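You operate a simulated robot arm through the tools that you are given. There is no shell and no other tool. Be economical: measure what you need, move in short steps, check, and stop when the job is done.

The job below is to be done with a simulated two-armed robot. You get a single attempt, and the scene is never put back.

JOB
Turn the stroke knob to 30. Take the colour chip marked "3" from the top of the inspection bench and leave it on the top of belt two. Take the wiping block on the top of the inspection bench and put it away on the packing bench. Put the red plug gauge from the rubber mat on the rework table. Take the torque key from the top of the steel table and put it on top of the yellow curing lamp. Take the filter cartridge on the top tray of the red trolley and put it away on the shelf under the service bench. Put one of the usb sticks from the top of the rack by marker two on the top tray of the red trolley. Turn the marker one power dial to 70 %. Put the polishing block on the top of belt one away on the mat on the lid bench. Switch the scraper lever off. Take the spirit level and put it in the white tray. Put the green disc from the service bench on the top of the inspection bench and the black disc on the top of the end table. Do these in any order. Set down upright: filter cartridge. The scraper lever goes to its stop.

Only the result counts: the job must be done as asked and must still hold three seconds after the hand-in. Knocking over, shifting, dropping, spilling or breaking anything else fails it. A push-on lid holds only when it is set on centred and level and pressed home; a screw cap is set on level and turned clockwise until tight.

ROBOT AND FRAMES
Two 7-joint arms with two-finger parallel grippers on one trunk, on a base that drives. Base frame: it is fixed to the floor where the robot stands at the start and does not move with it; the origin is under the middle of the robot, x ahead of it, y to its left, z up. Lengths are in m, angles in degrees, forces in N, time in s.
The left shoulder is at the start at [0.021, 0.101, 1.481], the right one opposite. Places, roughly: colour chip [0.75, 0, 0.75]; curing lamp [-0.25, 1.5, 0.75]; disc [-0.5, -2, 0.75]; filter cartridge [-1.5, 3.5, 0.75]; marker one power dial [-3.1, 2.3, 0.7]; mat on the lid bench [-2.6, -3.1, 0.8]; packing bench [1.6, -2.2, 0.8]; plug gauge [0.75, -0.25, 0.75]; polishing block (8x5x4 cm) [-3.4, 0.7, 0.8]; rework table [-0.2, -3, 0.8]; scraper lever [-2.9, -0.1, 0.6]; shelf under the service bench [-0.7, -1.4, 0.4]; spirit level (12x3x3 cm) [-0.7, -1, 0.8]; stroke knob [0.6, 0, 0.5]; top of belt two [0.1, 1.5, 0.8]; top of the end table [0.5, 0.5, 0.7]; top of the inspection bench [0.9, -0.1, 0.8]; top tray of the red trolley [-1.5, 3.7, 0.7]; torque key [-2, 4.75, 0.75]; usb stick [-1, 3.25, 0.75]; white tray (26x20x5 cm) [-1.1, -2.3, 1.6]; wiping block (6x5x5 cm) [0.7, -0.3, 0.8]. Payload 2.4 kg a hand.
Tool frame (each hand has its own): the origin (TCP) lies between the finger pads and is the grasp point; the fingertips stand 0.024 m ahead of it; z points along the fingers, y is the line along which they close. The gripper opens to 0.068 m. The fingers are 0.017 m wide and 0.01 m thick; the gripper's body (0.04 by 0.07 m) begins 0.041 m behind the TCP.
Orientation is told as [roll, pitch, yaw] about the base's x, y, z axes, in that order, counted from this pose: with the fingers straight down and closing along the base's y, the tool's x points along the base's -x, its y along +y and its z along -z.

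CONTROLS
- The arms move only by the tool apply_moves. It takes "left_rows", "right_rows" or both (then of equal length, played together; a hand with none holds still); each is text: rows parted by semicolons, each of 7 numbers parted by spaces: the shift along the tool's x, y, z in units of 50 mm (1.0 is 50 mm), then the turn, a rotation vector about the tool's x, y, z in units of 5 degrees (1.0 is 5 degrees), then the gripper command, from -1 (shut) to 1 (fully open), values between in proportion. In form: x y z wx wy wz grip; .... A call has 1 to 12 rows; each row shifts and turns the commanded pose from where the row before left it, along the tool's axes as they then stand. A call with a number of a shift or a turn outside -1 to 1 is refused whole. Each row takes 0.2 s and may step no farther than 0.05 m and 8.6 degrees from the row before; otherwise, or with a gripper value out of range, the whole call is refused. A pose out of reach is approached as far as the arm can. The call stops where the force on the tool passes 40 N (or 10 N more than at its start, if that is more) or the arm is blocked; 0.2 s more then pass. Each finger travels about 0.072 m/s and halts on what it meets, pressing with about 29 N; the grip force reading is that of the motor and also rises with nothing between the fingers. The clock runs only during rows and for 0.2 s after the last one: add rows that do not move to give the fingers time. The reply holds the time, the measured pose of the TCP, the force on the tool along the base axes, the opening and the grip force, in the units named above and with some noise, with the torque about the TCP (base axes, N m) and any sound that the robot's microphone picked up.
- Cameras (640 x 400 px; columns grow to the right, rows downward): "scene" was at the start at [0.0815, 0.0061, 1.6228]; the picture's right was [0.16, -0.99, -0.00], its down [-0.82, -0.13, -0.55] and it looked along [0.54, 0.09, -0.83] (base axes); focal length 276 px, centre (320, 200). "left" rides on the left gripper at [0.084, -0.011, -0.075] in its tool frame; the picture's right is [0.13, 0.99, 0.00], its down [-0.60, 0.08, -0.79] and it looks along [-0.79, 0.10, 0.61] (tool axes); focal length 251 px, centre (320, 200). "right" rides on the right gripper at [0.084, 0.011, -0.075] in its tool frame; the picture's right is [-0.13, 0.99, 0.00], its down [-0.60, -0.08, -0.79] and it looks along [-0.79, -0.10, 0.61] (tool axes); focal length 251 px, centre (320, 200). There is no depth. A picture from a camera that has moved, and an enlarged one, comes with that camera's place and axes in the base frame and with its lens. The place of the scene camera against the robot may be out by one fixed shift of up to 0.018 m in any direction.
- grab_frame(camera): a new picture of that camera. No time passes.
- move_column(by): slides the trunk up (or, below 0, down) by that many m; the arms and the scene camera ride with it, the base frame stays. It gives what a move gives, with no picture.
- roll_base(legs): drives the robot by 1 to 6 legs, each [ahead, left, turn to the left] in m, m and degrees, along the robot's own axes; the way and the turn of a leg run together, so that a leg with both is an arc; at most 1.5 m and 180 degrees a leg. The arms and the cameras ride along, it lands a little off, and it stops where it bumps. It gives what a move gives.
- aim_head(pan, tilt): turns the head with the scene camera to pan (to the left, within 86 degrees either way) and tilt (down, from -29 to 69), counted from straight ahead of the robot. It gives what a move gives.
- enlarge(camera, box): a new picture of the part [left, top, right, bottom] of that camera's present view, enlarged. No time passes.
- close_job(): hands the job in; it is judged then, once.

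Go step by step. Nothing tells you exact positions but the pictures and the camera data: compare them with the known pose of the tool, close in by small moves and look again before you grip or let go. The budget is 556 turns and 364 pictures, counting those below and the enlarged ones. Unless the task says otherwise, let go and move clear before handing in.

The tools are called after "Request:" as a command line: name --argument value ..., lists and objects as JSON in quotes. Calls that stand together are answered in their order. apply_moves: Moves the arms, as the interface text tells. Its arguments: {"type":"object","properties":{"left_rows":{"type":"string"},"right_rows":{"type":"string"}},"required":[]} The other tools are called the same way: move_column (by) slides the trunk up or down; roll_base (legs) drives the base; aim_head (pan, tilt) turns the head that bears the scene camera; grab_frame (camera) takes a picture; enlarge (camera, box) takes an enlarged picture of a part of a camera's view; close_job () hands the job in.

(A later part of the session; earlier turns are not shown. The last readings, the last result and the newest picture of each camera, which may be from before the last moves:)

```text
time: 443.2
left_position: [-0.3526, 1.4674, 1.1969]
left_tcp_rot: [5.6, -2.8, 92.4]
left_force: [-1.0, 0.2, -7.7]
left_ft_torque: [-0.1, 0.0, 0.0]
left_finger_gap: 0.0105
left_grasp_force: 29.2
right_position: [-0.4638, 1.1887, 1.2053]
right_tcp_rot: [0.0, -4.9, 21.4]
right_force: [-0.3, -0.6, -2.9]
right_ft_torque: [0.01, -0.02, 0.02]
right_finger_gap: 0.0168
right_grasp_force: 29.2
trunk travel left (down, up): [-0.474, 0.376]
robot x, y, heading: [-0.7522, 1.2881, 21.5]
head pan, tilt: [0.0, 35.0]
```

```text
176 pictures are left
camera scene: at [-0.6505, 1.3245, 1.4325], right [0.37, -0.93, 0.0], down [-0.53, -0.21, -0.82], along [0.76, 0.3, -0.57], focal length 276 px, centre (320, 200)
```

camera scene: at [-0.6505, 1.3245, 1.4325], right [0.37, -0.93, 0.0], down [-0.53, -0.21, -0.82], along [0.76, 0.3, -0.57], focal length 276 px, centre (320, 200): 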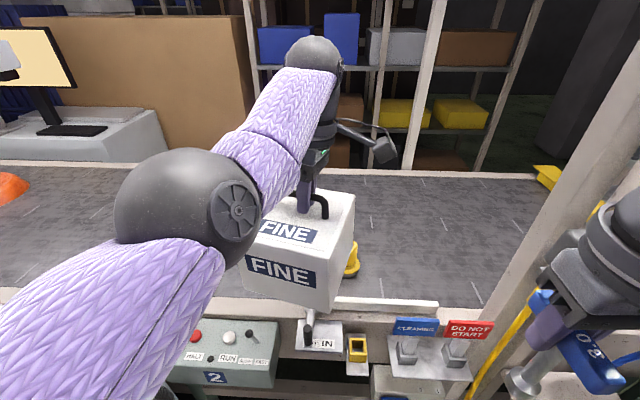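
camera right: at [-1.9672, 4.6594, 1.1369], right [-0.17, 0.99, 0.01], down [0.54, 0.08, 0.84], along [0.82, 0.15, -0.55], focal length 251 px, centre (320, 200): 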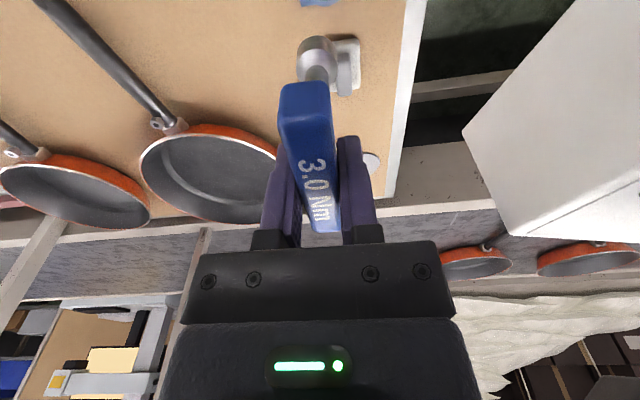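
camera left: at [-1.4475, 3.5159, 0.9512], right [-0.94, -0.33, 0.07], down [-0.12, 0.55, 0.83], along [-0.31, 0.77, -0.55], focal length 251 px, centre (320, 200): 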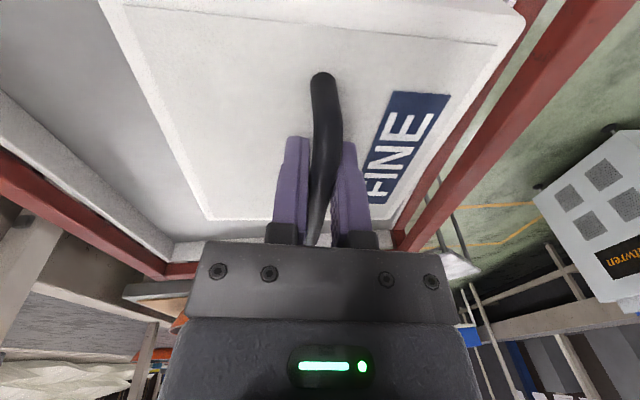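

Request:
apply_moves --left_rows "-0.93 0.33 0 0 0 0 -1;-0.93 0.33 0 0 0 0 -1;-0.93 0.33 0 0 0 0 -1" --right_rows "0 0.9 0 0 0 0 -1;0 0.9 0 0 0 0 -1;0 0.7 0 0 0 0 -1"

Request:
grab_frame --camera "right"

Request:
grab_frame --camera "scene"

```text
time: 444.0
left_position: [-0.3939, 1.6113, 1.2122]
left_tcp_rot: [5.7, -2.6, 92.4]
left_force: [0.7, 1.0, -6.7]
left_ft_torque: [-0.1, 0.0, 0.02]
left_finger_gap: 0.0107
left_grasp_force: 29.5
left hand out of reach, approached as far as the arm can: row 1, 2
right_position: [-0.5115, 1.3091, 1.2026]
right_tcp_rot: [0.0, -4.9, 21.3]
right_force: [0.0, 0.4, -1.8]
right_ft_torque: [-0.02, -0.04, 0.01]
right_finger_gap: 0.0168
right_grasp_force: 28.7
trunk travel left (down, up): [-0.474, 0.376]
robot x, y, heading: [-0.7575, 1.288, 21.4]
head pan, tilt: [0.0, 35.0]
```

```text
175 pictures are left
camera right: at [-0.5976, 1.2869, 1.2712], right [-0.24, 0.97, 0.01], down [0.53, 0.12, 0.84], along [0.82, 0.21, -0.54], focal length 251 px, centre (320, 200)
```

right: 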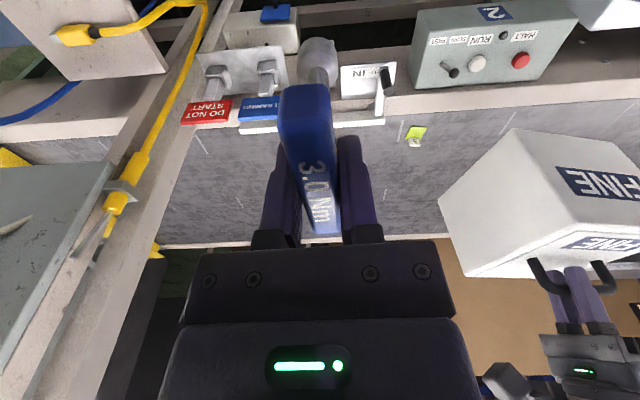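

```text
174 pictures are left
camera scene: at [-0.6508, 1.3264, 1.4325], right [0.37, -0.93, 0.0], down [-0.53, -0.21, -0.82], along [0.76, 0.3, -0.57], focal length 276 px, centre (320, 200)
```

scene: 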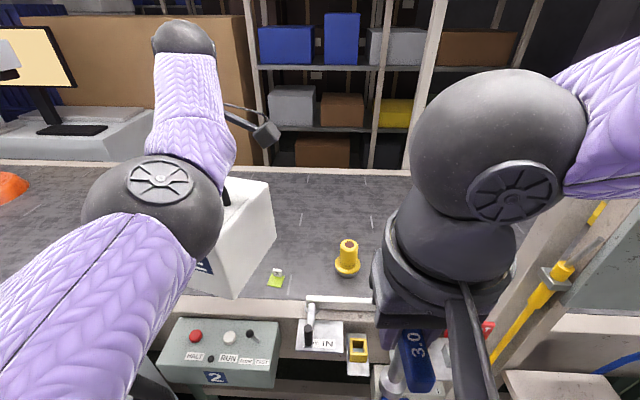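

Request:
roll_base --legs '[[0.15, 0, 0]]'

Request:
apply_moves --right_rows "-0.9 0 0.07 0 0 0 -1;-0.9 0 0.07 0 0 0 -1;-0.9 0 0.07 0 0 0 -1"

Request:
grab_frame --camera "right"

```text
time: 445.3
left_position: [-0.256, 1.6654, 1.2112]
left_tcp_rot: [5.7, -2.6, 92.6]
left_force: [-0.3, -0.8, -7.3]
left_ft_torque: [-0.11, 0.0, 0.05]
left_finger_gap: 0.0107
left_grasp_force: 29.1
right_position: [-0.3708, 1.3639, 1.2028]
right_tcp_rot: [0.1, -5.0, 21.5]
right_force: [1.6, 0.0, -2.2]
right_ft_torque: [0.0, -0.01, 0.01]
right_finger_gap: 0.0168
right_grasp_force: 29.0
trunk travel left (down, up): [-0.474, 0.376]
robot x, y, heading: [-0.6172, 1.3442, 22.0]
head pan, tilt: [0.0, 35.0]
```

```text
time: 446.1
left_position: [-0.2569, 1.6645, 1.2127]
left_tcp_rot: [5.6, -2.7, 92.6]
left_force: [1.0, 0.4, -6.4]
left_ft_torque: [-0.12, 0.02, -0.02]
left_finger_gap: 0.0104
left_grasp_force: 29.1
right_position: [-0.2464, 1.3989, 1.2023]
right_tcp_rot: [0.1, -5.0, 21.7]
right_force: [0.2, 0.1, -2.0]
right_ft_torque: [0.01, 0.01, 0.0]
right_finger_gap: 0.0169
right_grasp_force: 28.9
right hand out of reach, approached as far as the arm can: row 3
trunk travel left (down, up): [-0.474, 0.376]
robot x, y, heading: [-0.6156, 1.3449, 21.9]
head pan, tilt: [0.0, 35.0]
```

```text
173 pictures are left
camera right: at [-0.3338, 1.3744, 1.2697], right [-0.24, 0.97, 0.01], down [0.53, 0.12, 0.84], along [0.81, 0.21, -0.54], focal length 251 px, centre (320, 200)
```

right: 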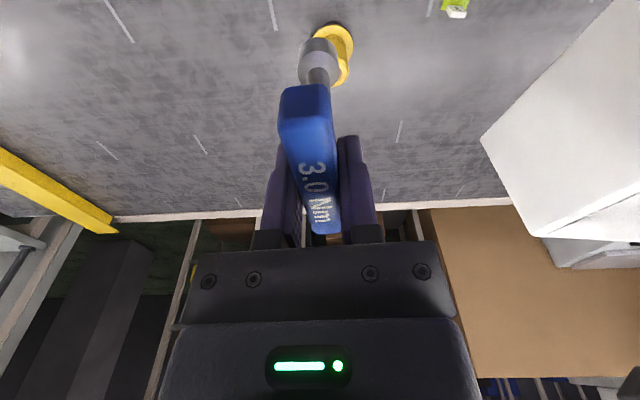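

Request:
apply_moves --right_rows "0.08 0 0.9 0 0 0 -1;0.08 0 0.9 0 0 0 -1;-0.9 0.05 0.07 0 0 0 -1;-0.9 0.05 0.07 0 0 0 -1"

Request:
roll_base --legs '[[0.04, 0, 0]]'

Request:
grab_frame --camera "right"

Request:
aim_head --pan -10 --tilt 50

Request:
grab_frame --camera "scene"

```text
time: 447.1
left_position: [-0.2574, 1.6641, 1.2124]
left_tcp_rot: [5.6, -2.7, 92.6]
left_force: [0.6, 0.7, -6.3]
left_ft_torque: [-0.12, -0.01, 0.03]
left_finger_gap: 0.0104
left_grasp_force: 28.8
right_position: [-0.1891, 1.3768, 1.1233]
right_tcp_rot: [0.1, -5.0, 21.6]
right_force: [0.0, -0.4, -2.5]
right_ft_torque: [0.0, 0.0, -0.02]
right_finger_gap: 0.0165
right_grasp_force: 29.0
right hand out of reach, approached as far as the arm can: row 2, 3, 4
trunk travel left (down, up): [-0.474, 0.376]
robot x, y, heading: [-0.6145, 1.3453, 21.8]
head pan, tilt: [0.0, 35.0]
```

```text
time: 448.0
left_position: [-0.2199, 1.6797, 1.211]
left_tcp_rot: [5.8, -2.7, 92.6]
left_force: [0.0, 0.3, -7.2]
left_ft_torque: [-0.09, -0.01, -0.02]
left_finger_gap: 0.0105
left_grasp_force: 29.0
right_position: [-0.1523, 1.3926, 1.123]
right_tcp_rot: [0.0, -4.9, 21.5]
right_force: [-0.1, 0.5, -1.7]
right_ft_torque: [0.01, 0.0, 0.0]
right_finger_gap: 0.0167
right_grasp_force: 28.5
trunk travel left (down, up): [-0.474, 0.376]
robot x, y, heading: [-0.5824, 1.3581, 21.8]
head pan, tilt: [0.0, 35.0]
```

```text
172 pictures are left
camera right: at [-0.2395, 1.3693, 1.1912], right [-0.25, 0.97, 0.01], down [0.53, 0.12, 0.84], along [0.81, 0.21, -0.54], focal length 251 px, centre (320, 200)
```

right: 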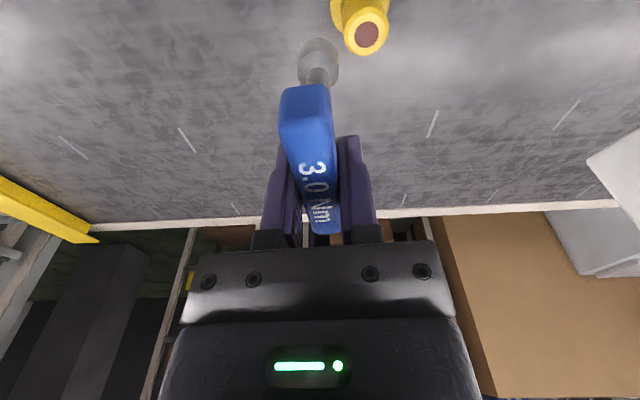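

```text
time: 448.8
left_position: [-0.2196, 1.6807, 1.2119]
left_tcp_rot: [5.6, -2.7, 92.6]
left_force: [0.3, 0.1, -7.5]
left_ft_torque: [-0.13, 0.0, -0.03]
left_finger_gap: 0.0105
left_grasp_force: 29.4
right_position: [-0.153, 1.3933, 1.124]
right_tcp_rot: [0.1, -5.1, 21.6]
right_force: [-0.4, -0.9, -1.3]
right_ft_torque: [0.0, 0.01, -0.02]
right_finger_gap: 0.0167
right_grasp_force: 28.9
trunk travel left (down, up): [-0.474, 0.376]
robot x, y, heading: [-0.5816, 1.3597, 21.8]
head pan, tilt: [-10.0, 50.0]
```

```text
171 pictures are left
camera scene: at [-0.4821, 1.3776, 1.4109], right [0.2, -0.98, 0.0], down [-0.75, -0.16, -0.64], along [0.63, 0.13, -0.77], focal length 276 px, centre (320, 200)
```

scene: 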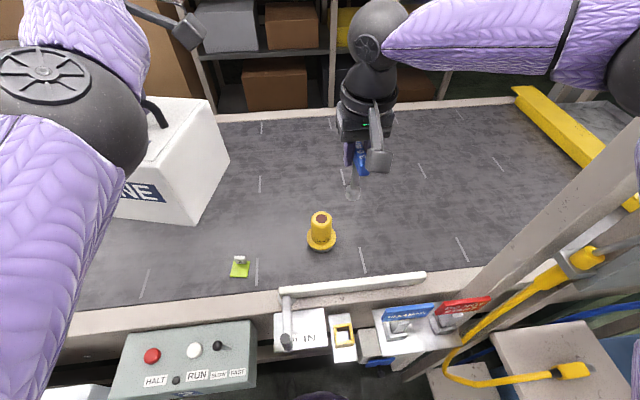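

Request:
apply_moves --right_rows "0.05 0 0.6 0 0 0 -1;0.05 0 0.6 0 0 0 -1"

Request:
grab_frame --camera "right"

```text
time: 449.4
left_position: [-0.2206, 1.6793, 1.2125]
left_tcp_rot: [5.5, -2.7, 92.6]
left_force: [0.3, -0.3, -6.6]
left_ft_torque: [-0.11, 0.02, -0.03]
left_finger_gap: 0.0107
left_grasp_force: 28.9
right_position: [-0.1605, 1.3785, 1.0692]
right_tcp_rot: [0.2, -5.0, 21.6]
right_force: [0.9, 0.8, -1.4]
right_ft_torque: [-0.01, 0.0, 0.0]
right_finger_gap: 0.0169
right_grasp_force: 29.2
right hand out of reach, approached as far as the arm can: row 1, 2
trunk travel left (down, up): [-0.474, 0.376]
robot x, y, heading: [-0.5784, 1.3576, 22.0]
head pan, tilt: [-10.0, 50.0]
```

```text
170 pictures are left
camera right: at [-0.2476, 1.3542, 1.1378], right [-0.25, 0.97, 0.01], down [0.52, 0.12, 0.84], along [0.82, 0.21, -0.54], focal length 251 px, centre (320, 200)
```

right: 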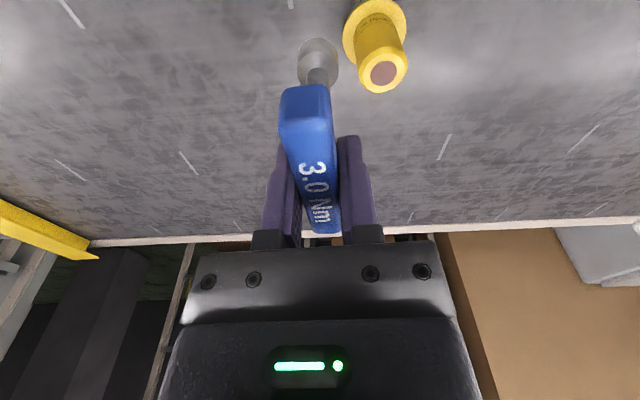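

Request:
apply_moves --right_rows "0.9 0 -0.07 0 0 0 -1;0.9 0 -0.07 0 0 0 -1"

Request:
roll_base --legs '[[0.06, 0.05, 0]]'

Request:
grab_frame --camera "right"

```text
time: 450.0
left_position: [-0.2217, 1.6798, 1.2134]
left_tcp_rot: [5.6, -2.7, 92.5]
left_force: [0.2, -0.1, -6.7]
left_ft_torque: [-0.09, 0.03, 0.0]
left_finger_gap: 0.0104
left_grasp_force: 28.5
right_position: [-0.2478, 1.3425, 1.0686]
right_tcp_rot: [0.1, -5.1, 21.5]
right_force: [-0.2, 0.2, -3.1]
right_ft_torque: [0.03, -0.03, -0.01]
right_finger_gap: 0.0168
right_grasp_force: 29.2
trunk travel left (down, up): [-0.474, 0.376]
robot x, y, heading: [-0.5809, 1.3582, 21.7]
head pan, tilt: [-10.0, 50.0]
```

```text
time: 451.0
left_position: [-0.1842, 1.7483, 1.2118]
left_tcp_rot: [5.8, -2.5, 92.6]
left_force: [0.4, 0.2, -6.7]
left_ft_torque: [-0.08, 0.03, 0.0]
left_finger_gap: 0.0105
left_grasp_force: 29.3
right_position: [-0.2109, 1.4107, 1.0694]
right_tcp_rot: [0.1, -5.0, 21.6]
right_force: [0.4, -0.2, -1.9]
right_ft_torque: [0.0, -0.01, 0.03]
right_finger_gap: 0.0166
right_grasp_force: 29.2
trunk travel left (down, up): [-0.474, 0.376]
robot x, y, heading: [-0.5419, 1.4223, 21.6]
head pan, tilt: [-10.0, 50.0]
```

```text
169 pictures are left
camera right: at [-0.2986, 1.3875, 1.1367], right [-0.25, 0.97, 0.01], down [0.52, 0.12, 0.84], along [0.82, 0.21, -0.54], focal length 251 px, centre (320, 200)
```

right: 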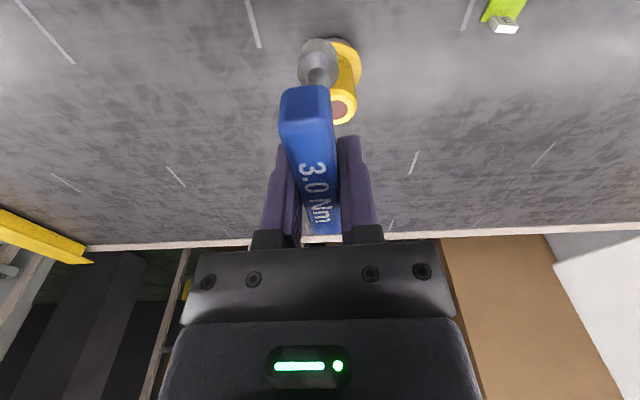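

Request:
apply_moves --right_rows "-0.88 0.09 0.07 0 0 0 -1;-0.88 0.09 0.07 0 0 0 -1"

Request:
grab_frame --camera "right"

Request:
enlarge --camera "scene" --box '[250, 100, 410, 250]'

```text
time: 451.6
left_position: [-0.1836, 1.7466, 1.2117]
left_tcp_rot: [5.7, -2.6, 92.6]
left_force: [0.0, 0.4, -7.1]
left_ft_torque: [-0.13, -0.04, -0.02]
left_finger_gap: 0.0104
left_grasp_force: 28.9
right_position: [-0.1315, 1.4479, 1.0694]
right_tcp_rot: [0.1, -4.8, 21.6]
right_force: [-0.3, 0.2, -1.6]
right_ft_torque: [0.0, 0.01, 0.01]
right_finger_gap: 0.0166
right_grasp_force: 28.7
right hand out of reach, approached as far as the arm can: row 2
trunk travel left (down, up): [-0.474, 0.376]
robot x, y, heading: [-0.5438, 1.425, 22.0]
head pan, tilt: [-10.0, 50.0]
```

```text
168 pictures are left
camera right: at [-0.2193, 1.4252, 1.1378], right [-0.25, 0.97, 0.01], down [0.52, 0.12, 0.84], along [0.81, 0.21, -0.54], focal length 251 px, centre (320, 200)
```

right: 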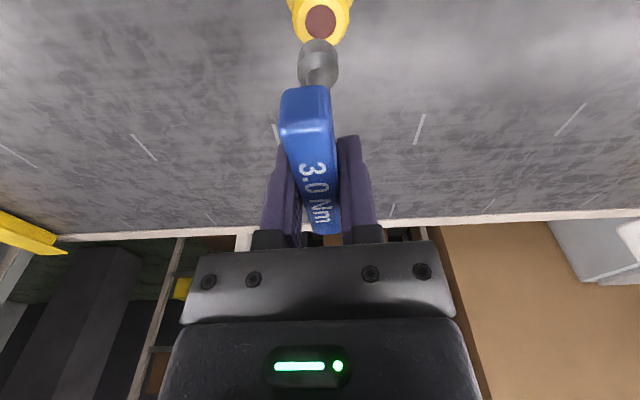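

```text
2.67 times, centred on (330, 175) of scene
camera zoom: at [-0.4459, 1.4445, 1.4108], right [0.2, -0.98, 0.0], down [-0.75, -0.16, -0.64], along [0.63, 0.13, -0.77], focal length 735 px, centre (293, 267)
```

zoom: 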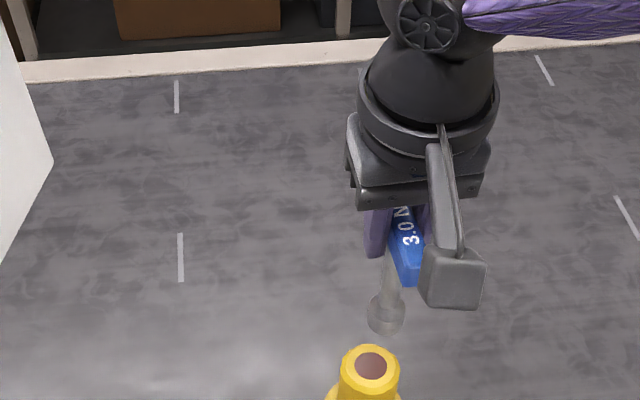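

Request:
apply_moves --right_rows "0.02 0.08 0.25 0 0 0 -1;0.02 0 0.25 0 0 0 -1"

Request:
grab_frame --camera "right"

Request:
enlarge --camera "scene" --box '[270, 160, 390, 260]'

```text
time: 452.2
left_position: [-0.1842, 1.7458, 1.2116]
left_tcp_rot: [5.7, -2.7, 92.6]
left_force: [0.8, 0.1, -6.6]
left_ft_torque: [-0.06, -0.01, 0.03]
left_finger_gap: 0.0105
left_grasp_force: 28.6
right_position: [-0.1385, 1.4407, 1.05]
right_tcp_rot: [0.2, -5.1, 21.6]
right_force: [0.0, -0.2, -2.9]
right_ft_torque: [0.0, -0.01, 0.01]
right_finger_gap: 0.0169
right_grasp_force: 29.1
right hand out of reach, approached as far as the arm can: row 1, 2
trunk travel left (down, up): [-0.474, 0.376]
robot x, y, heading: [-0.5423, 1.4249, 21.9]
head pan, tilt: [-10.0, 50.0]
```

```text
166 pictures are left
camera right: at [-0.2266, 1.418, 1.1183], right [-0.25, 0.97, 0.01], down [0.52, 0.12, 0.84], along [0.82, 0.22, -0.54], focal length 251 px, centre (320, 200)
```

right: 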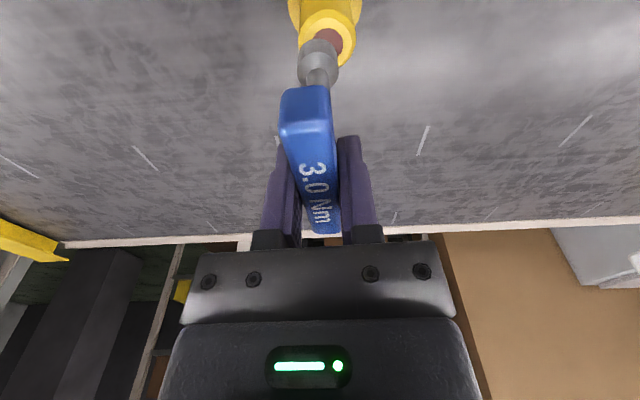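

```text
4.00 times, centred on (330, 210) of scene
camera zoom: at [-0.4463, 1.4446, 1.4109], right [0.2, -0.98, 0.0], down [-0.75, -0.16, -0.64], along [0.63, 0.13, -0.77], focal length 1102 px, centre (280, 160)
```

zoom: 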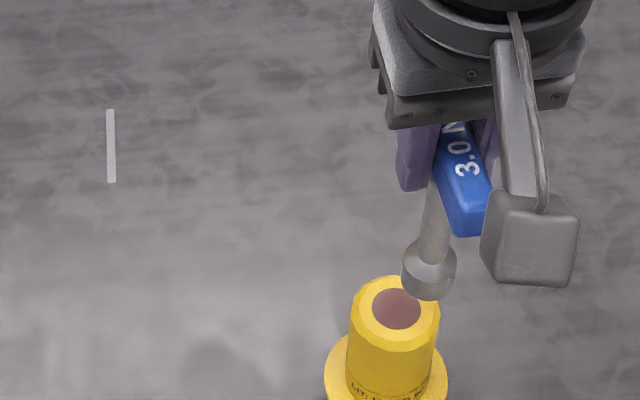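

Request:
move_column --by 0.12

Request:
apply_moves --right_rows "0.05 0 0.6 0 0 0 -1;0.05 0 0.6 0 0 0 -1;0.05 0 0.6 0 0 0 -1"

Request:
grab_frame --camera "right"

```text
time: 453.7
left_position: [-0.1845, 1.7468, 1.3312]
left_tcp_rot: [5.8, -2.6, 92.6]
left_force: [-0.4, -0.3, -7.6]
left_ft_torque: [-0.1, -0.01, 0.02]
left_finger_gap: 0.0105
left_grasp_force: 28.6
right_position: [-0.1402, 1.4398, 1.1771]
right_tcp_rot: [0.1, -6.0, 21.6]
right_force: [-0.6, 0.4, -1.8]
right_ft_torque: [0.0, -0.01, 0.01]
right_finger_gap: 0.0168
right_grasp_force: 28.9
trunk travel left (down, up): [-0.594, 0.256]
robot x, y, heading: [-0.5408, 1.4245, 21.6]
head pan, tilt: [-10.0, 50.0]
```

```text
time: 454.5
left_position: [-0.1841, 1.7469, 1.3308]
left_tcp_rot: [5.6, -2.7, 92.5]
left_force: [0.0, 0.0, -7.0]
left_ft_torque: [-0.12, 0.01, -0.03]
left_finger_gap: 0.0103
left_grasp_force: 29.2
right_position: [-0.1546, 1.4013, 1.1223]
right_tcp_rot: [0.2, -6.1, 21.6]
right_force: [-0.3, -1.2, -3.0]
right_ft_torque: [0.03, -0.02, 0.03]
right_finger_gap: 0.0166
right_grasp_force: 29.1
right hand out of reach, approached as far as the arm can: row 1, 2, 3
trunk travel left (down, up): [-0.594, 0.256]
robot x, y, heading: [-0.544, 1.4261, 21.8]
head pan, tilt: [-10.0, 50.0]
```

```text
164 pictures are left
camera right: at [-0.2435, 1.3775, 1.1885], right [-0.25, 0.97, 0.02], down [0.51, 0.11, 0.85], along [0.82, 0.22, -0.52], focal length 251 px, centre (320, 200)
```

right: 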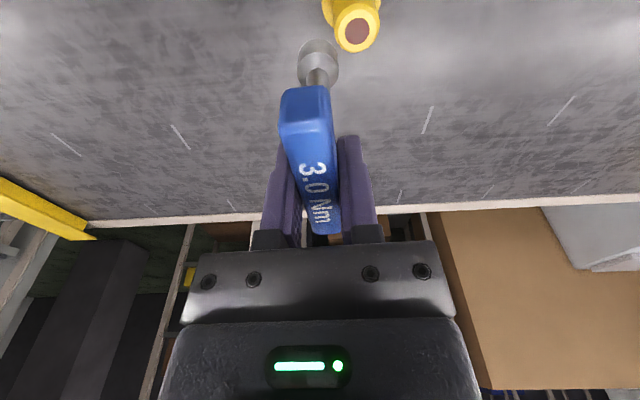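

Request:
roll_base --legs '[[-0.25, 0, 0]]'

Request:
apply_moves --right_rows "0.9 -0.3 0 0 0 0 -1;0.9 -0.3 0 0 0 0 -1;0.9 -0.3 0 0 0 0 -1;0.7 0 0 0 0 0 -1;0 0 0.8 0 0 0 -1;0 0 0.8 0 0 0 -1"

Request:
grab_frame --camera "scene"

```text
time: 456.3
left_position: [-0.4105, 1.6535, 1.3327]
left_tcp_rot: [5.6, -2.7, 92.3]
left_force: [0.2, 0.4, -7.6]
left_ft_torque: [-0.11, -0.01, 0.0]
left_finger_gap: 0.0105
left_grasp_force: 29.1
right_position: [-0.3832, 1.3101, 1.1226]
right_tcp_rot: [0.3, -6.1, 21.1]
right_force: [0.2, -0.7, -1.5]
right_ft_torque: [0.02, 0.0, 0.01]
right_finger_gap: 0.0168
right_grasp_force: 29.4
trunk travel left (down, up): [-0.594, 0.256]
robot x, y, heading: [-0.769, 1.3376, 21.3]
head pan, tilt: [-10.0, 50.0]
```

```text
time: 457.7
left_position: [-0.4101, 1.652, 1.3326]
left_tcp_rot: [5.7, -2.8, 92.1]
left_force: [0.1, -0.6, -7.1]
left_ft_torque: [-0.12, 0.01, -0.01]
left_finger_gap: 0.0104
left_grasp_force: 28.8
right_position: [-0.4965, 1.1785, 1.0518]
right_tcp_rot: [0.3, -6.0, 21.1]
right_force: [-0.5, -0.8, -1.8]
right_ft_torque: [0.05, -0.01, 0.01]
right_finger_gap: 0.0166
right_grasp_force: 28.9
right hand out of reach, approached as far as the arm can: row 4, 5, 6
trunk travel left (down, up): [-0.594, 0.256]
robot x, y, heading: [-0.7709, 1.3352, 21.2]
head pan, tilt: [-10.0, 50.0]
```

```text
163 pictures are left
camera scene: at [-0.6817, 1.3487, 1.5312], right [0.2, -0.98, 0.0], down [-0.75, -0.15, -0.64], along [0.63, 0.13, -0.77], focal length 276 px, centre (320, 200)
```

scene: 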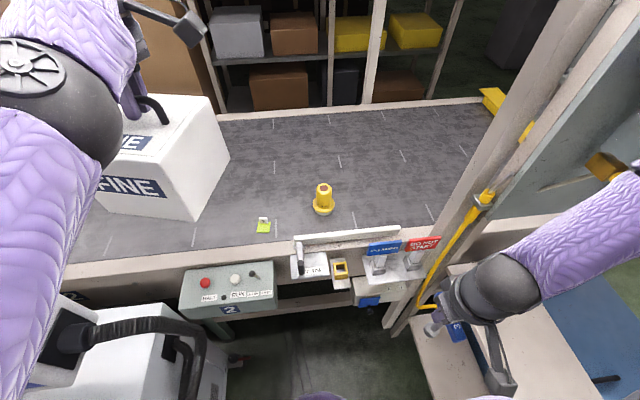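

Request:
apply_moves --right_rows "-0.6 0.7 0 0 0 0 -1;-0.6 0.7 0 0 0 0 -1;-0.5 0.5 0 0 0 0 -1"

Request:
grab_frame --camera "scene"

```text
time: 458.5
left_position: [-0.41, 1.6553, 1.3324]
left_tcp_rot: [5.6, -2.6, 92.2]
left_force: [-0.4, -1.2, -6.7]
left_ft_torque: [-0.07, 0.0, 0.04]
left_finger_gap: 0.0106
left_grasp_force: 28.9
right_position: [-0.4651, 1.2552, 1.0748]
right_tcp_rot: [0.2, -5.9, 21.3]
right_force: [0.3, 0.0, -2.3]
right_ft_torque: [-0.01, -0.01, 0.0]
right_finger_gap: 0.0169
right_grasp_force: 28.4
right hand out of reach, approached as far as the arm can: row 1, 2, 3
trunk travel left (down, up): [-0.594, 0.256]
robot x, y, heading: [-0.7765, 1.336, 21.3]
head pan, tilt: [-10.0, 50.0]
```

```text
162 pictures are left
camera scene: at [-0.682, 1.3516, 1.5312], right [0.2, -0.98, 0.0], down [-0.75, -0.15, -0.64], along [0.63, 0.13, -0.77], focal length 276 px, centre (320, 200)
```

scene: 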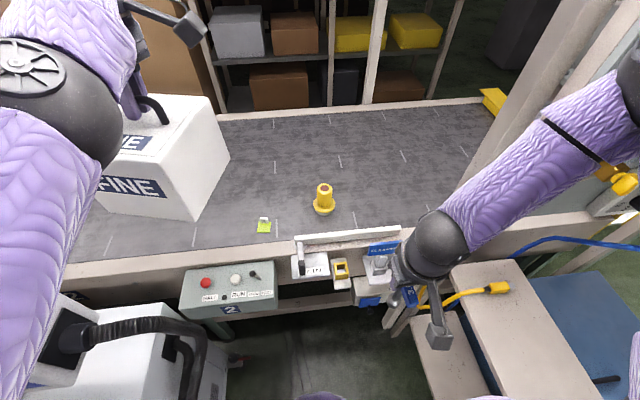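

Request:
roll_base --legs '[[-0.3, 0, 0]]'

Request:
apply_moves --right_rows "0 0 0.9 0 0 0 -1;0 0 0.9 0 0 0 -1;0 0 0.9 0 0 0 -1;0 0 0.9 0 0 0 -1"

Request:
grab_frame --camera "scene"

```text
time: 460.6
left_position: [-0.6884, 1.5411, 1.3325]
left_tcp_rot: [5.5, -2.7, 91.6]
left_force: [0.0, 0.0, -7.5]
left_ft_torque: [-0.1, -0.02, -0.01]
left_finger_gap: 0.0105
left_grasp_force: 29.0
right_position: [-0.7483, 1.142, 1.0739]
right_tcp_rot: [0.2, -6.1, 20.5]
right_force: [0.0, -0.4, -2.1]
right_ft_torque: [-0.03, -0.01, 0.02]
right_finger_gap: 0.0168
right_grasp_force: 29.1
trunk travel left (down, up): [-0.594, 0.256]
robot x, y, heading: [-1.0574, 1.2274, 20.6]
head pan, tilt: [-10.0, 50.0]
```

```text
time: 461.6
left_position: [-0.6882, 1.5426, 1.3309]
left_tcp_rot: [5.6, -2.7, 91.6]
left_force: [-0.4, 0.6, -7.1]
left_ft_torque: [-0.09, 0.03, -0.02]
left_finger_gap: 0.0104
left_grasp_force: 29.1
right_position: [-0.7369, 1.1162, 1.0608]
right_tcp_rot: [0.3, -6.1, 20.4]
right_force: [0.3, -0.1, -2.9]
right_ft_torque: [0.01, 0.0, 0.01]
right_finger_gap: 0.0164
right_grasp_force: 29.3
right hand out of reach, approached as far as the arm can: row 1, 2, 3, 4
trunk travel left (down, up): [-0.594, 0.256]
robot x, y, heading: [-1.0524, 1.2257, 20.4]
head pan, tilt: [-10.0, 50.0]
```

```text
161 pictures are left
camera scene: at [-0.9636, 1.2416, 1.5312], right [0.19, -0.98, 0.0], down [-0.75, -0.14, -0.64], along [0.63, 0.12, -0.77], focal length 276 px, centre (320, 200)
```

scene: 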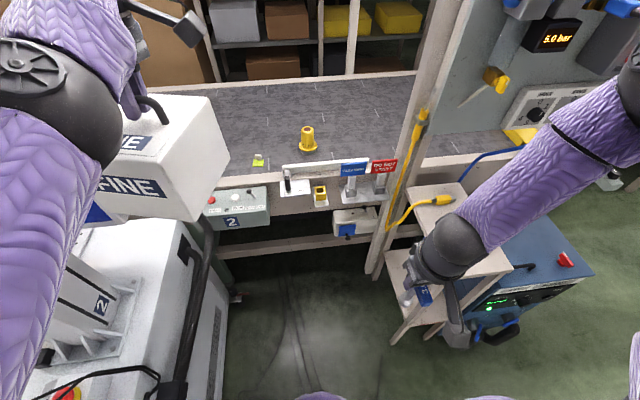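

Request:
apply_moves --right_rows "0 0 -0.9 0 0 0 -1;0 0 -0.9 0 0 0 -1;0 0 -0.9 0 0 0 -1;0 0 -0.9 0 0 0 -1;0 0 -0.9 0 0 0 -1;0 0 -0.9 0 0 0 -1"

```text
time: 463.0
left_position: [-0.6883, 1.5423, 1.3323]
left_tcp_rot: [5.6, -2.7, 91.6]
left_force: [0.0, 0.1, -6.4]
left_ft_torque: [-0.11, -0.05, 0.0]
left_finger_gap: 0.0105
left_grasp_force: 29.4
right_position: [-0.7608, 1.1025, 1.3339]
right_tcp_rot: [0.3, -6.1, 20.6]
right_force: [0.9, -0.1, -2.2]
right_ft_torque: [0.03, -0.03, -0.03]
right_finger_gap: 0.0166
right_grasp_force: 28.9
trunk travel left (down, up): [-0.594, 0.256]
robot x, y, heading: [-1.0537, 1.2255, 20.7]
head pan, tilt: [-10.0, 50.0]
```

Request:
apply_moves --right_rows "-0.9 0.3 0 0 0 0 -1;-0.9 0.3 0 0 0 0 -1;-0.9 0.3 0 0 0 0 -1;-0.9 0.3 0 0 0 0 -1;0.1 0 0.9 0 0 0 -1;0.1 0 0.9 0 0 0 -1;0.1 0 0.9 0 0 0 -1;0.1 0 0.9 0 0 0 -1"

Request:
grab_frame --camera "scene"

```text
time: 464.8
left_position: [-0.6873, 1.5419, 1.3318]
left_tcp_rot: [5.8, -2.7, 91.6]
left_force: [0.4, -0.1, -7.1]
left_ft_torque: [-0.12, -0.04, -0.03]
left_finger_gap: 0.0105
left_grasp_force: 29.1
right_position: [-0.6196, 1.2154, 1.175]
right_tcp_rot: [0.3, -6.0, 20.4]
right_force: [0.0, -1.0, -2.4]
right_ft_torque: [0.01, 0.0, 0.0]
right_finger_gap: 0.0165
right_grasp_force: 29.2
right hand out of reach, approached as far as the arm can: row 8
trunk travel left (down, up): [-0.594, 0.256]
robot x, y, heading: [-1.0534, 1.2258, 20.6]
head pan, tilt: [-10.0, 50.0]
```

```text
160 pictures are left
camera scene: at [-0.9635, 1.2413, 1.5312], right [0.19, -0.98, 0.0], down [-0.75, -0.14, -0.64], along [0.63, 0.12, -0.77], focal length 276 px, centre (320, 200)
```

scene: 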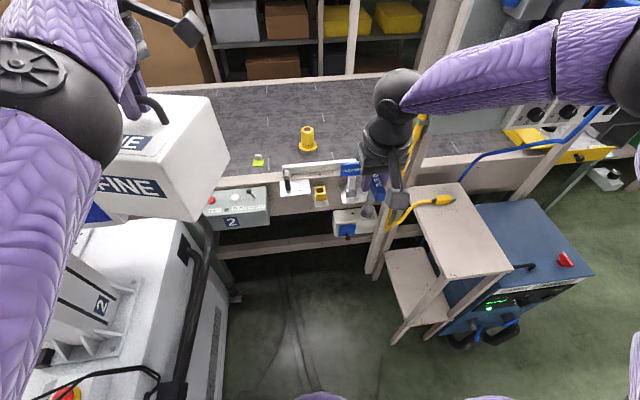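

Request:
apply_moves --right_rows "-0.03 0 -0.4 0 0 0 -1"

Request:
move_column --by -0.08

Request:
roll_base --legs '[[0.45, 0.04, 0]]'

Request:
grab_frame --camera "right"

```text
time: 465.2
left_position: [-0.6886, 1.5417, 1.332]
left_tcp_rot: [5.5, -2.7, 91.5]
left_force: [0.0, 0.0, -7.1]
left_ft_torque: [-0.13, -0.02, -0.02]
left_finger_gap: 0.0106
left_grasp_force: 28.8
right_position: [-0.6231, 1.2151, 1.1944]
right_tcp_rot: [0.2, -6.1, 20.6]
right_force: [0.4, 0.3, -1.5]
right_ft_torque: [-0.01, -0.04, 0.0]
right_finger_gap: 0.0166
right_grasp_force: 28.6
trunk travel left (down, up): [-0.594, 0.256]
robot x, y, heading: [-1.0542, 1.2242, 20.5]
head pan, tilt: [-10.0, 50.0]
```

```text
time: 466.4
left_position: [-0.6889, 1.5415, 1.2516]
left_tcp_rot: [5.6, -2.7, 91.7]
left_force: [0.1, -0.3, -6.7]
left_ft_torque: [-0.12, -0.01, -0.01]
left_finger_gap: 0.0104
left_grasp_force: 29.3
right_position: [-0.6201, 1.2158, 1.1164]
right_tcp_rot: [0.2, -6.2, 20.5]
right_force: [0.1, -0.7, -2.2]
right_ft_torque: [-0.03, -0.04, 0.03]
right_finger_gap: 0.0164
right_grasp_force: 28.8
trunk travel left (down, up): [-0.514, 0.336]
robot x, y, heading: [-1.052, 1.2252, 20.8]
head pan, tilt: [-10.0, 50.0]
```

```text
time: 469.1
left_position: [-0.2848, 1.7459, 1.2511]
left_tcp_rot: [5.7, -2.7, 92.3]
left_force: [0.5, -0.1, -6.4]
left_ft_torque: [-0.1, 0.0, 0.02]
left_finger_gap: 0.0106
left_grasp_force: 28.6
right_position: [-0.2138, 1.4214, 1.115]
right_tcp_rot: [0.2, -6.0, 21.4]
right_force: [0.1, 0.8, -2.1]
right_ft_torque: [0.01, 0.01, 0.02]
right_finger_gap: 0.0166
right_grasp_force: 29.0
trunk travel left (down, up): [-0.514, 0.336]
robot x, y, heading: [-0.6469, 1.4232, 21.0]
head pan, tilt: [-10.0, 50.0]
```

```text
159 pictures are left
camera right: at [-0.3025, 1.3978, 1.1821], right [-0.24, 0.97, 0.02], down [0.51, 0.11, 0.85], along [0.82, 0.21, -0.52], focal length 251 px, centre (320, 200)
```

right: 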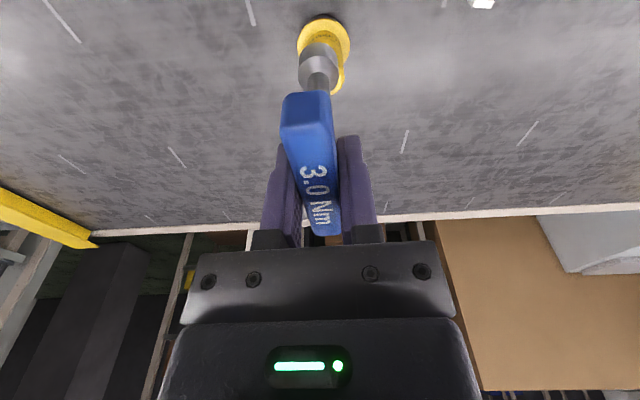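

Request:
roll_base --legs '[[0.087, 0, 0]]'

Request:
grab_frame --camera "right"

Request:
enlarge --camera "scene" --box '[260, 130, 400, 250]'

```text
time: 470.2
left_position: [-0.2057, 1.7793, 1.2525]
left_tcp_rot: [5.7, -2.5, 92.3]
left_force: [0.0, -0.2, -6.4]
left_ft_torque: [-0.05, 0.0, 0.0]
left_finger_gap: 0.0106
left_grasp_force: 28.9
right_position: [-0.1336, 1.4542, 1.1157]
right_tcp_rot: [0.3, -6.0, 21.3]
right_force: [1.5, -0.6, -2.7]
right_ft_torque: [0.0, -0.02, 0.0]
right_finger_gap: 0.0166
right_grasp_force: 29.0
trunk travel left (down, up): [-0.514, 0.336]
robot x, y, heading: [-0.5667, 1.4582, 21.7]
head pan, tilt: [-10.0, 50.0]
```

```text
158 pictures are left
camera right: at [-0.2217, 1.43, 1.1819], right [-0.24, 0.97, 0.02], down [0.51, 0.11, 0.85], along [0.82, 0.21, -0.52], focal length 251 px, centre (320, 200)
```

right: 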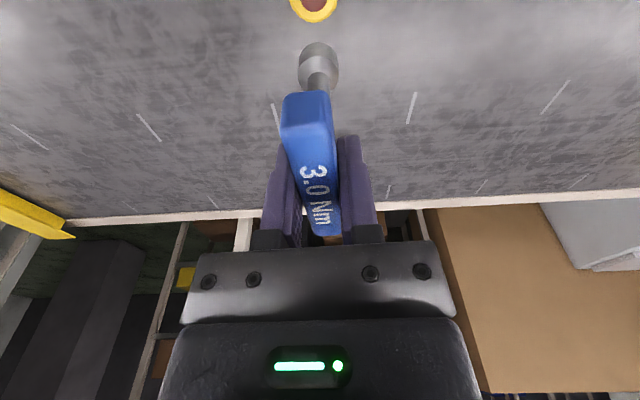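

```text
3.33 times, centred on (330, 190) of scene
camera zoom: at [-0.4711, 1.4764, 1.4509], right [0.2, -0.98, 0.0], down [-0.75, -0.15, -0.64], along [0.63, 0.13, -0.77], focal length 918 px, centre (287, 233)
```

zoom: 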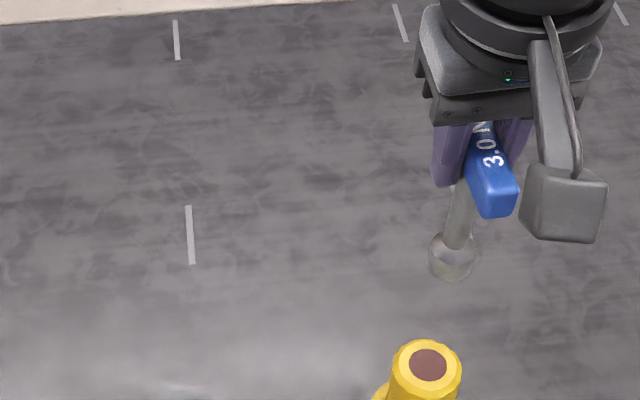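

Request:
apply_moves --right_rows "0.07 -0.04 0 0 0 0 -1"

Request:
move_column --by -0.07

Request:
grab_frame --camera "right"

Request:
enlarge --camera "scene" --box '[280, 160, 380, 260]'

```text
time: 470.6
left_position: [-0.2053, 1.7784, 1.251]
left_tcp_rot: [5.6, -2.6, 92.3]
left_force: [-0.2, -0.3, -7.7]
left_ft_torque: [-0.12, -0.01, 0.02]
left_finger_gap: 0.0104
left_grasp_force: 28.7
right_position: [-0.1367, 1.4497, 1.1157]
right_tcp_rot: [0.3, -5.9, 21.3]
right_force: [0.4, 0.7, -2.5]
right_ft_torque: [-0.02, 0.0, -0.01]
right_finger_gap: 0.0165
right_grasp_force: 28.9
trunk travel left (down, up): [-0.514, 0.336]
robot x, y, heading: [-0.566, 1.4571, 21.4]
head pan, tilt: [-10.0, 50.0]
```

```text
time: 471.6
left_position: [-0.2066, 1.7778, 1.1823]
left_tcp_rot: [5.7, -2.7, 92.5]
left_force: [0.3, 0.1, -6.4]
left_ft_torque: [-0.1, -0.02, 0.03]
left_finger_gap: 0.0105
left_grasp_force: 29.2
right_position: [-0.1371, 1.4497, 1.0456]
right_tcp_rot: [0.2, -6.1, 21.3]
right_force: [0.3, 0.0, -1.9]
right_ft_torque: [-0.01, 0.0, -0.02]
right_finger_gap: 0.0166
right_grasp_force: 28.8
trunk travel left (down, up): [-0.444, 0.406]
robot x, y, heading: [-0.5679, 1.4565, 21.5]
head pan, tilt: [-10.0, 50.0]
```

```text
156 pictures are left
camera right: at [-0.2255, 1.4263, 1.112], right [-0.24, 0.97, 0.02], down [0.51, 0.11, 0.85], along [0.82, 0.21, -0.52], focal length 251 px, centre (320, 200)
```

right: 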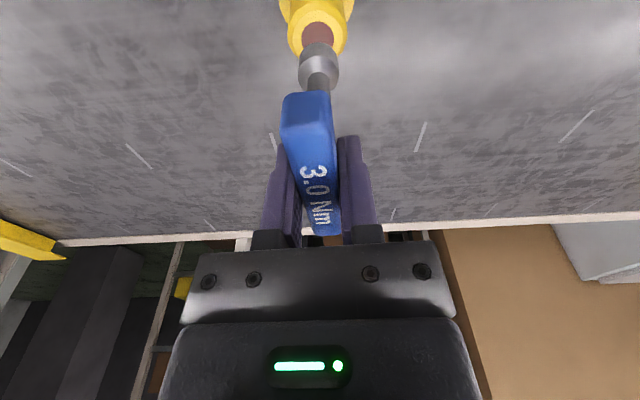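

```text
4.00 times, centred on (330, 210) of scene
camera zoom: at [-0.4664, 1.4783, 1.3808], right [0.2, -0.98, 0.0], down [-0.75, -0.15, -0.64], along [0.63, 0.13, -0.77], focal length 1102 px, centre (280, 160)
```

zoom: 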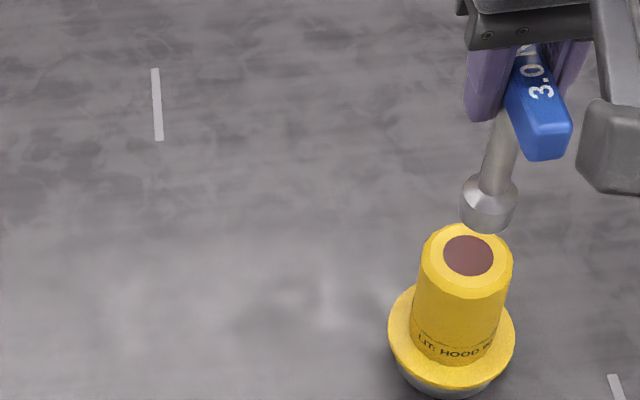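

Request:
enlarge --camera "scene" --box '[345, 190, 395, 240]'

Request:
enlarge --camera "right" --box '[270, 0, 370, 100]'

```text
8.00 times, centred on (370, 215) of scene
camera zoom: at [-0.4664, 1.4783, 1.3808], right [0.2, -0.98, 0.0], down [-0.75, -0.15, -0.64], along [0.63, 0.13, -0.77], focal length 2204 px, centre (-80, 80)
```

zoom: 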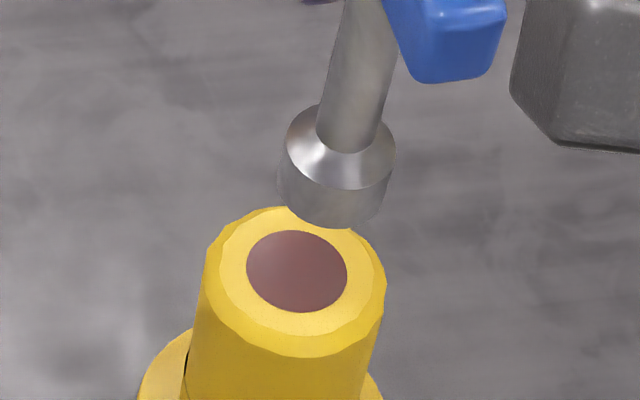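

```text
4.00 times, centred on (320, 50) of right
camera zoom: at [-0.2255, 1.4263, 1.112], right [-0.24, 0.97, 0.02], down [0.51, 0.11, 0.85], along [0.82, 0.21, -0.52], focal length 1006 px, centre (320, 800)
```

zoom: 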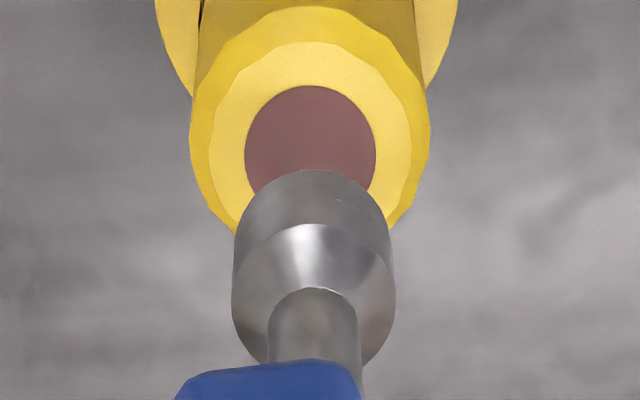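

Request:
apply_moves --right_rows "0.02 0.03 0 0 0 0 -1"

Request:
move_column --by -0.025

Request:
enlarge --camera "scene" --box '[345, 190, 395, 240]'

Request:
enlarge --camera "right" --box '[270, 0, 370, 100]'

```text
time: 472.1
left_position: [-0.2059, 1.7791, 1.1814]
left_tcp_rot: [5.7, -2.6, 92.3]
left_force: [-0.4, 0.1, -6.3]
left_ft_torque: [-0.1, -0.02, 0.0]
left_finger_gap: 0.0103
left_grasp_force: 29.1
right_position: [-0.1388, 1.4507, 1.0451]
right_tcp_rot: [0.1, -5.9, 21.4]
right_force: [-0.2, 0.1, -2.9]
right_ft_torque: [-0.01, -0.01, 0.0]
right_finger_gap: 0.0169
right_grasp_force: 28.6
trunk travel left (down, up): [-0.444, 0.406]
robot x, y, heading: [-0.5638, 1.4602, 21.5]
head pan, tilt: [-10.0, 50.0]
```

```text
time: 472.8
left_position: [-0.2063, 1.7781, 1.1554]
left_tcp_rot: [5.7, -2.7, 92.4]
left_force: [0.4, 1.1, -6.2]
left_ft_torque: [-0.11, -0.05, 0.0]
left_finger_gap: 0.0108
left_grasp_force: 29.3
right_position: [-0.1383, 1.4513, 1.0212]
right_tcp_rot: [0.1, -6.1, 21.4]
right_force: [-0.3, 0.9, -1.7]
right_ft_torque: [0.01, -0.05, 0.02]
right_finger_gap: 0.0169
right_grasp_force: 28.9
trunk travel left (down, up): [-0.419, 0.431]
robot x, y, heading: [-0.5683, 1.4601, 21.5]
head pan, tilt: [-10.0, 50.0]
```

```text
8.00 times, centred on (370, 215) of scene
camera zoom: at [-0.4635, 1.4794, 1.3556], right [0.2, -0.98, 0.0], down [-0.75, -0.15, -0.64], along [0.63, 0.13, -0.77], focal length 2204 px, centre (-80, 80)
```

zoom: 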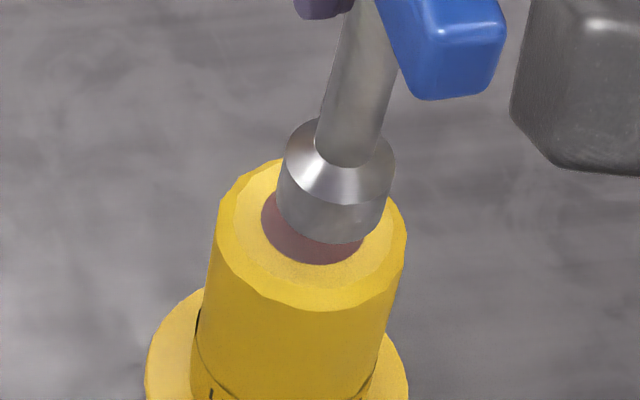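

```text
4.00 times, centred on (320, 50) of right
camera zoom: at [-0.227, 1.4273, 1.0869], right [-0.24, 0.97, 0.02], down [0.51, 0.11, 0.85], along [0.82, 0.21, -0.52], focal length 1006 px, centre (320, 800)
```

zoom: 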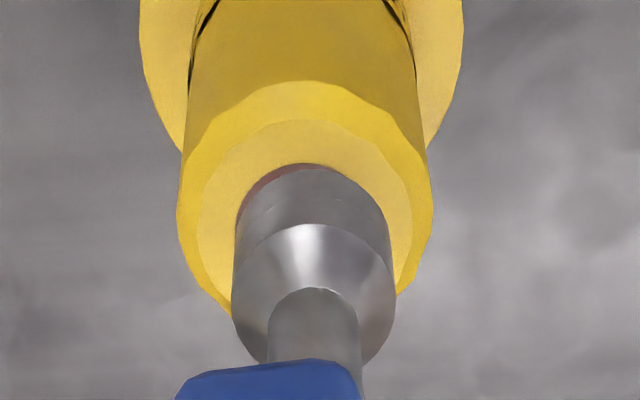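

Request:
apply_moves --right_rows "0 0.04 0 0 0 0 -1"

Request:
move_column --by -0.007

Request:
enlarge --camera "scene" --box '[345, 190, 395, 240]'

```text
time: 473.2
left_position: [-0.2068, 1.7789, 1.1578]
left_tcp_rot: [5.7, -2.7, 92.4]
left_force: [-0.5, -0.6, -7.0]
left_ft_torque: [-0.12, 0.0, -0.02]
left_finger_gap: 0.0107
left_grasp_force: 28.9
right_position: [-0.1403, 1.4548, 1.0206]
right_tcp_rot: [0.4, -6.1, 21.4]
right_force: [0.8, 0.2, -1.7]
right_ft_torque: [0.02, 0.01, 0.01]
right_finger_gap: 0.0166
right_grasp_force: 29.0
trunk travel left (down, up): [-0.419, 0.431]
robot x, y, heading: [-0.569, 1.4566, 21.4]
head pan, tilt: [-10.0, 50.0]
```

```text
time: 473.7
left_position: [-0.2058, 1.7782, 1.1504]
left_tcp_rot: [5.7, -2.8, 92.3]
left_force: [0.5, 0.3, -7.9]
left_ft_torque: [-0.08, -0.01, 0.01]
left_finger_gap: 0.0103
left_grasp_force: 28.9
right_position: [-0.1397, 1.4521, 1.0128]
right_tcp_rot: [0.2, -6.1, 21.2]
right_force: [0.2, -0.2, -1.4]
right_ft_torque: [0.0, 0.03, 0.02]
right_finger_gap: 0.0165
right_grasp_force: 28.8
trunk travel left (down, up): [-0.412, 0.438]
robot x, y, heading: [-0.5652, 1.4596, 21.4]
head pan, tilt: [-10.0, 50.0]
```

```text
8.00 times, centred on (370, 215) of scene
camera zoom: at [-0.4626, 1.4798, 1.3485], right [0.2, -0.98, 0.0], down [-0.75, -0.15, -0.64], along [0.63, 0.13, -0.77], focal length 2204 px, centre (-80, 80)
```

zoom: 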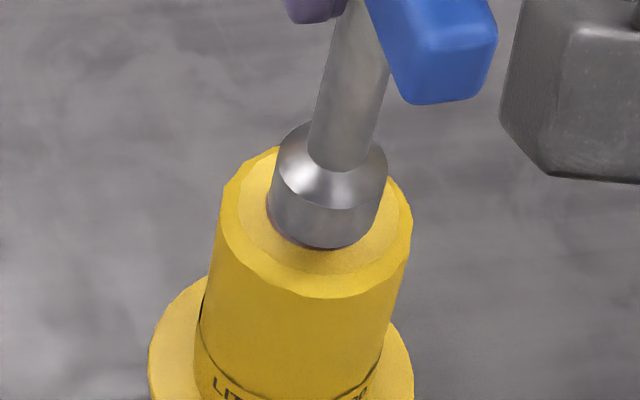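

Request:
move_column --by -0.004

Request:
move_column --by -0.003

Request:
enlarge --camera "scene" --box '[345, 190, 395, 240]'

```text
time: 474.2
left_position: [-0.2069, 1.7783, 1.146]
left_tcp_rot: [5.6, -2.7, 92.3]
left_force: [0.1, 0.8, -7.5]
left_ft_torque: [-0.09, 0.04, -0.01]
left_finger_gap: 0.0105
left_grasp_force: 29.2
right_position: [-0.1393, 1.4526, 1.0093]
right_tcp_rot: [0.2, -6.1, 21.4]
right_force: [-0.3, 0.1, -1.9]
right_ft_torque: [0.01, 0.02, -0.02]
right_finger_gap: 0.0165
right_grasp_force: 29.1
trunk travel left (down, up): [-0.408, 0.442]
robot x, y, heading: [-0.5653, 1.4531, 21.4]
head pan, tilt: [-10.0, 50.0]
```

```text
time: 474.8
left_position: [-0.206, 1.7776, 1.1429]
left_tcp_rot: [5.6, -2.7, 92.2]
left_force: [-0.4, -0.4, -6.6]
left_ft_torque: [-0.09, 0.04, 0.02]
left_finger_gap: 0.0107
left_grasp_force: 28.7
right_position: [-0.139, 1.4519, 1.0069]
right_tcp_rot: [0.3, -6.0, 21.3]
right_force: [-0.4, -0.1, -1.9]
right_ft_torque: [0.04, 0.01, -0.03]
right_finger_gap: 0.0168
right_grasp_force: 28.5
trunk travel left (down, up): [-0.405, 0.445]
robot x, y, heading: [-0.5663, 1.4568, 21.5]
head pan, tilt: [-10.0, 50.0]
```

```text
8.00 times, centred on (370, 215) of scene
camera zoom: at [-0.4617, 1.4801, 1.3415], right [0.2, -0.98, 0.0], down [-0.75, -0.15, -0.64], along [0.63, 0.13, -0.77], focal length 2204 px, centre (-80, 80)
```

zoom: 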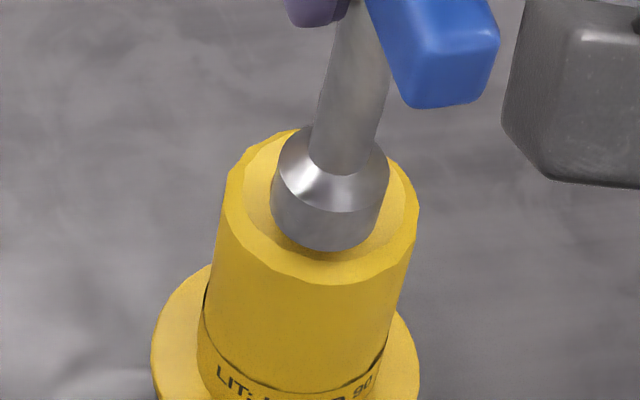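

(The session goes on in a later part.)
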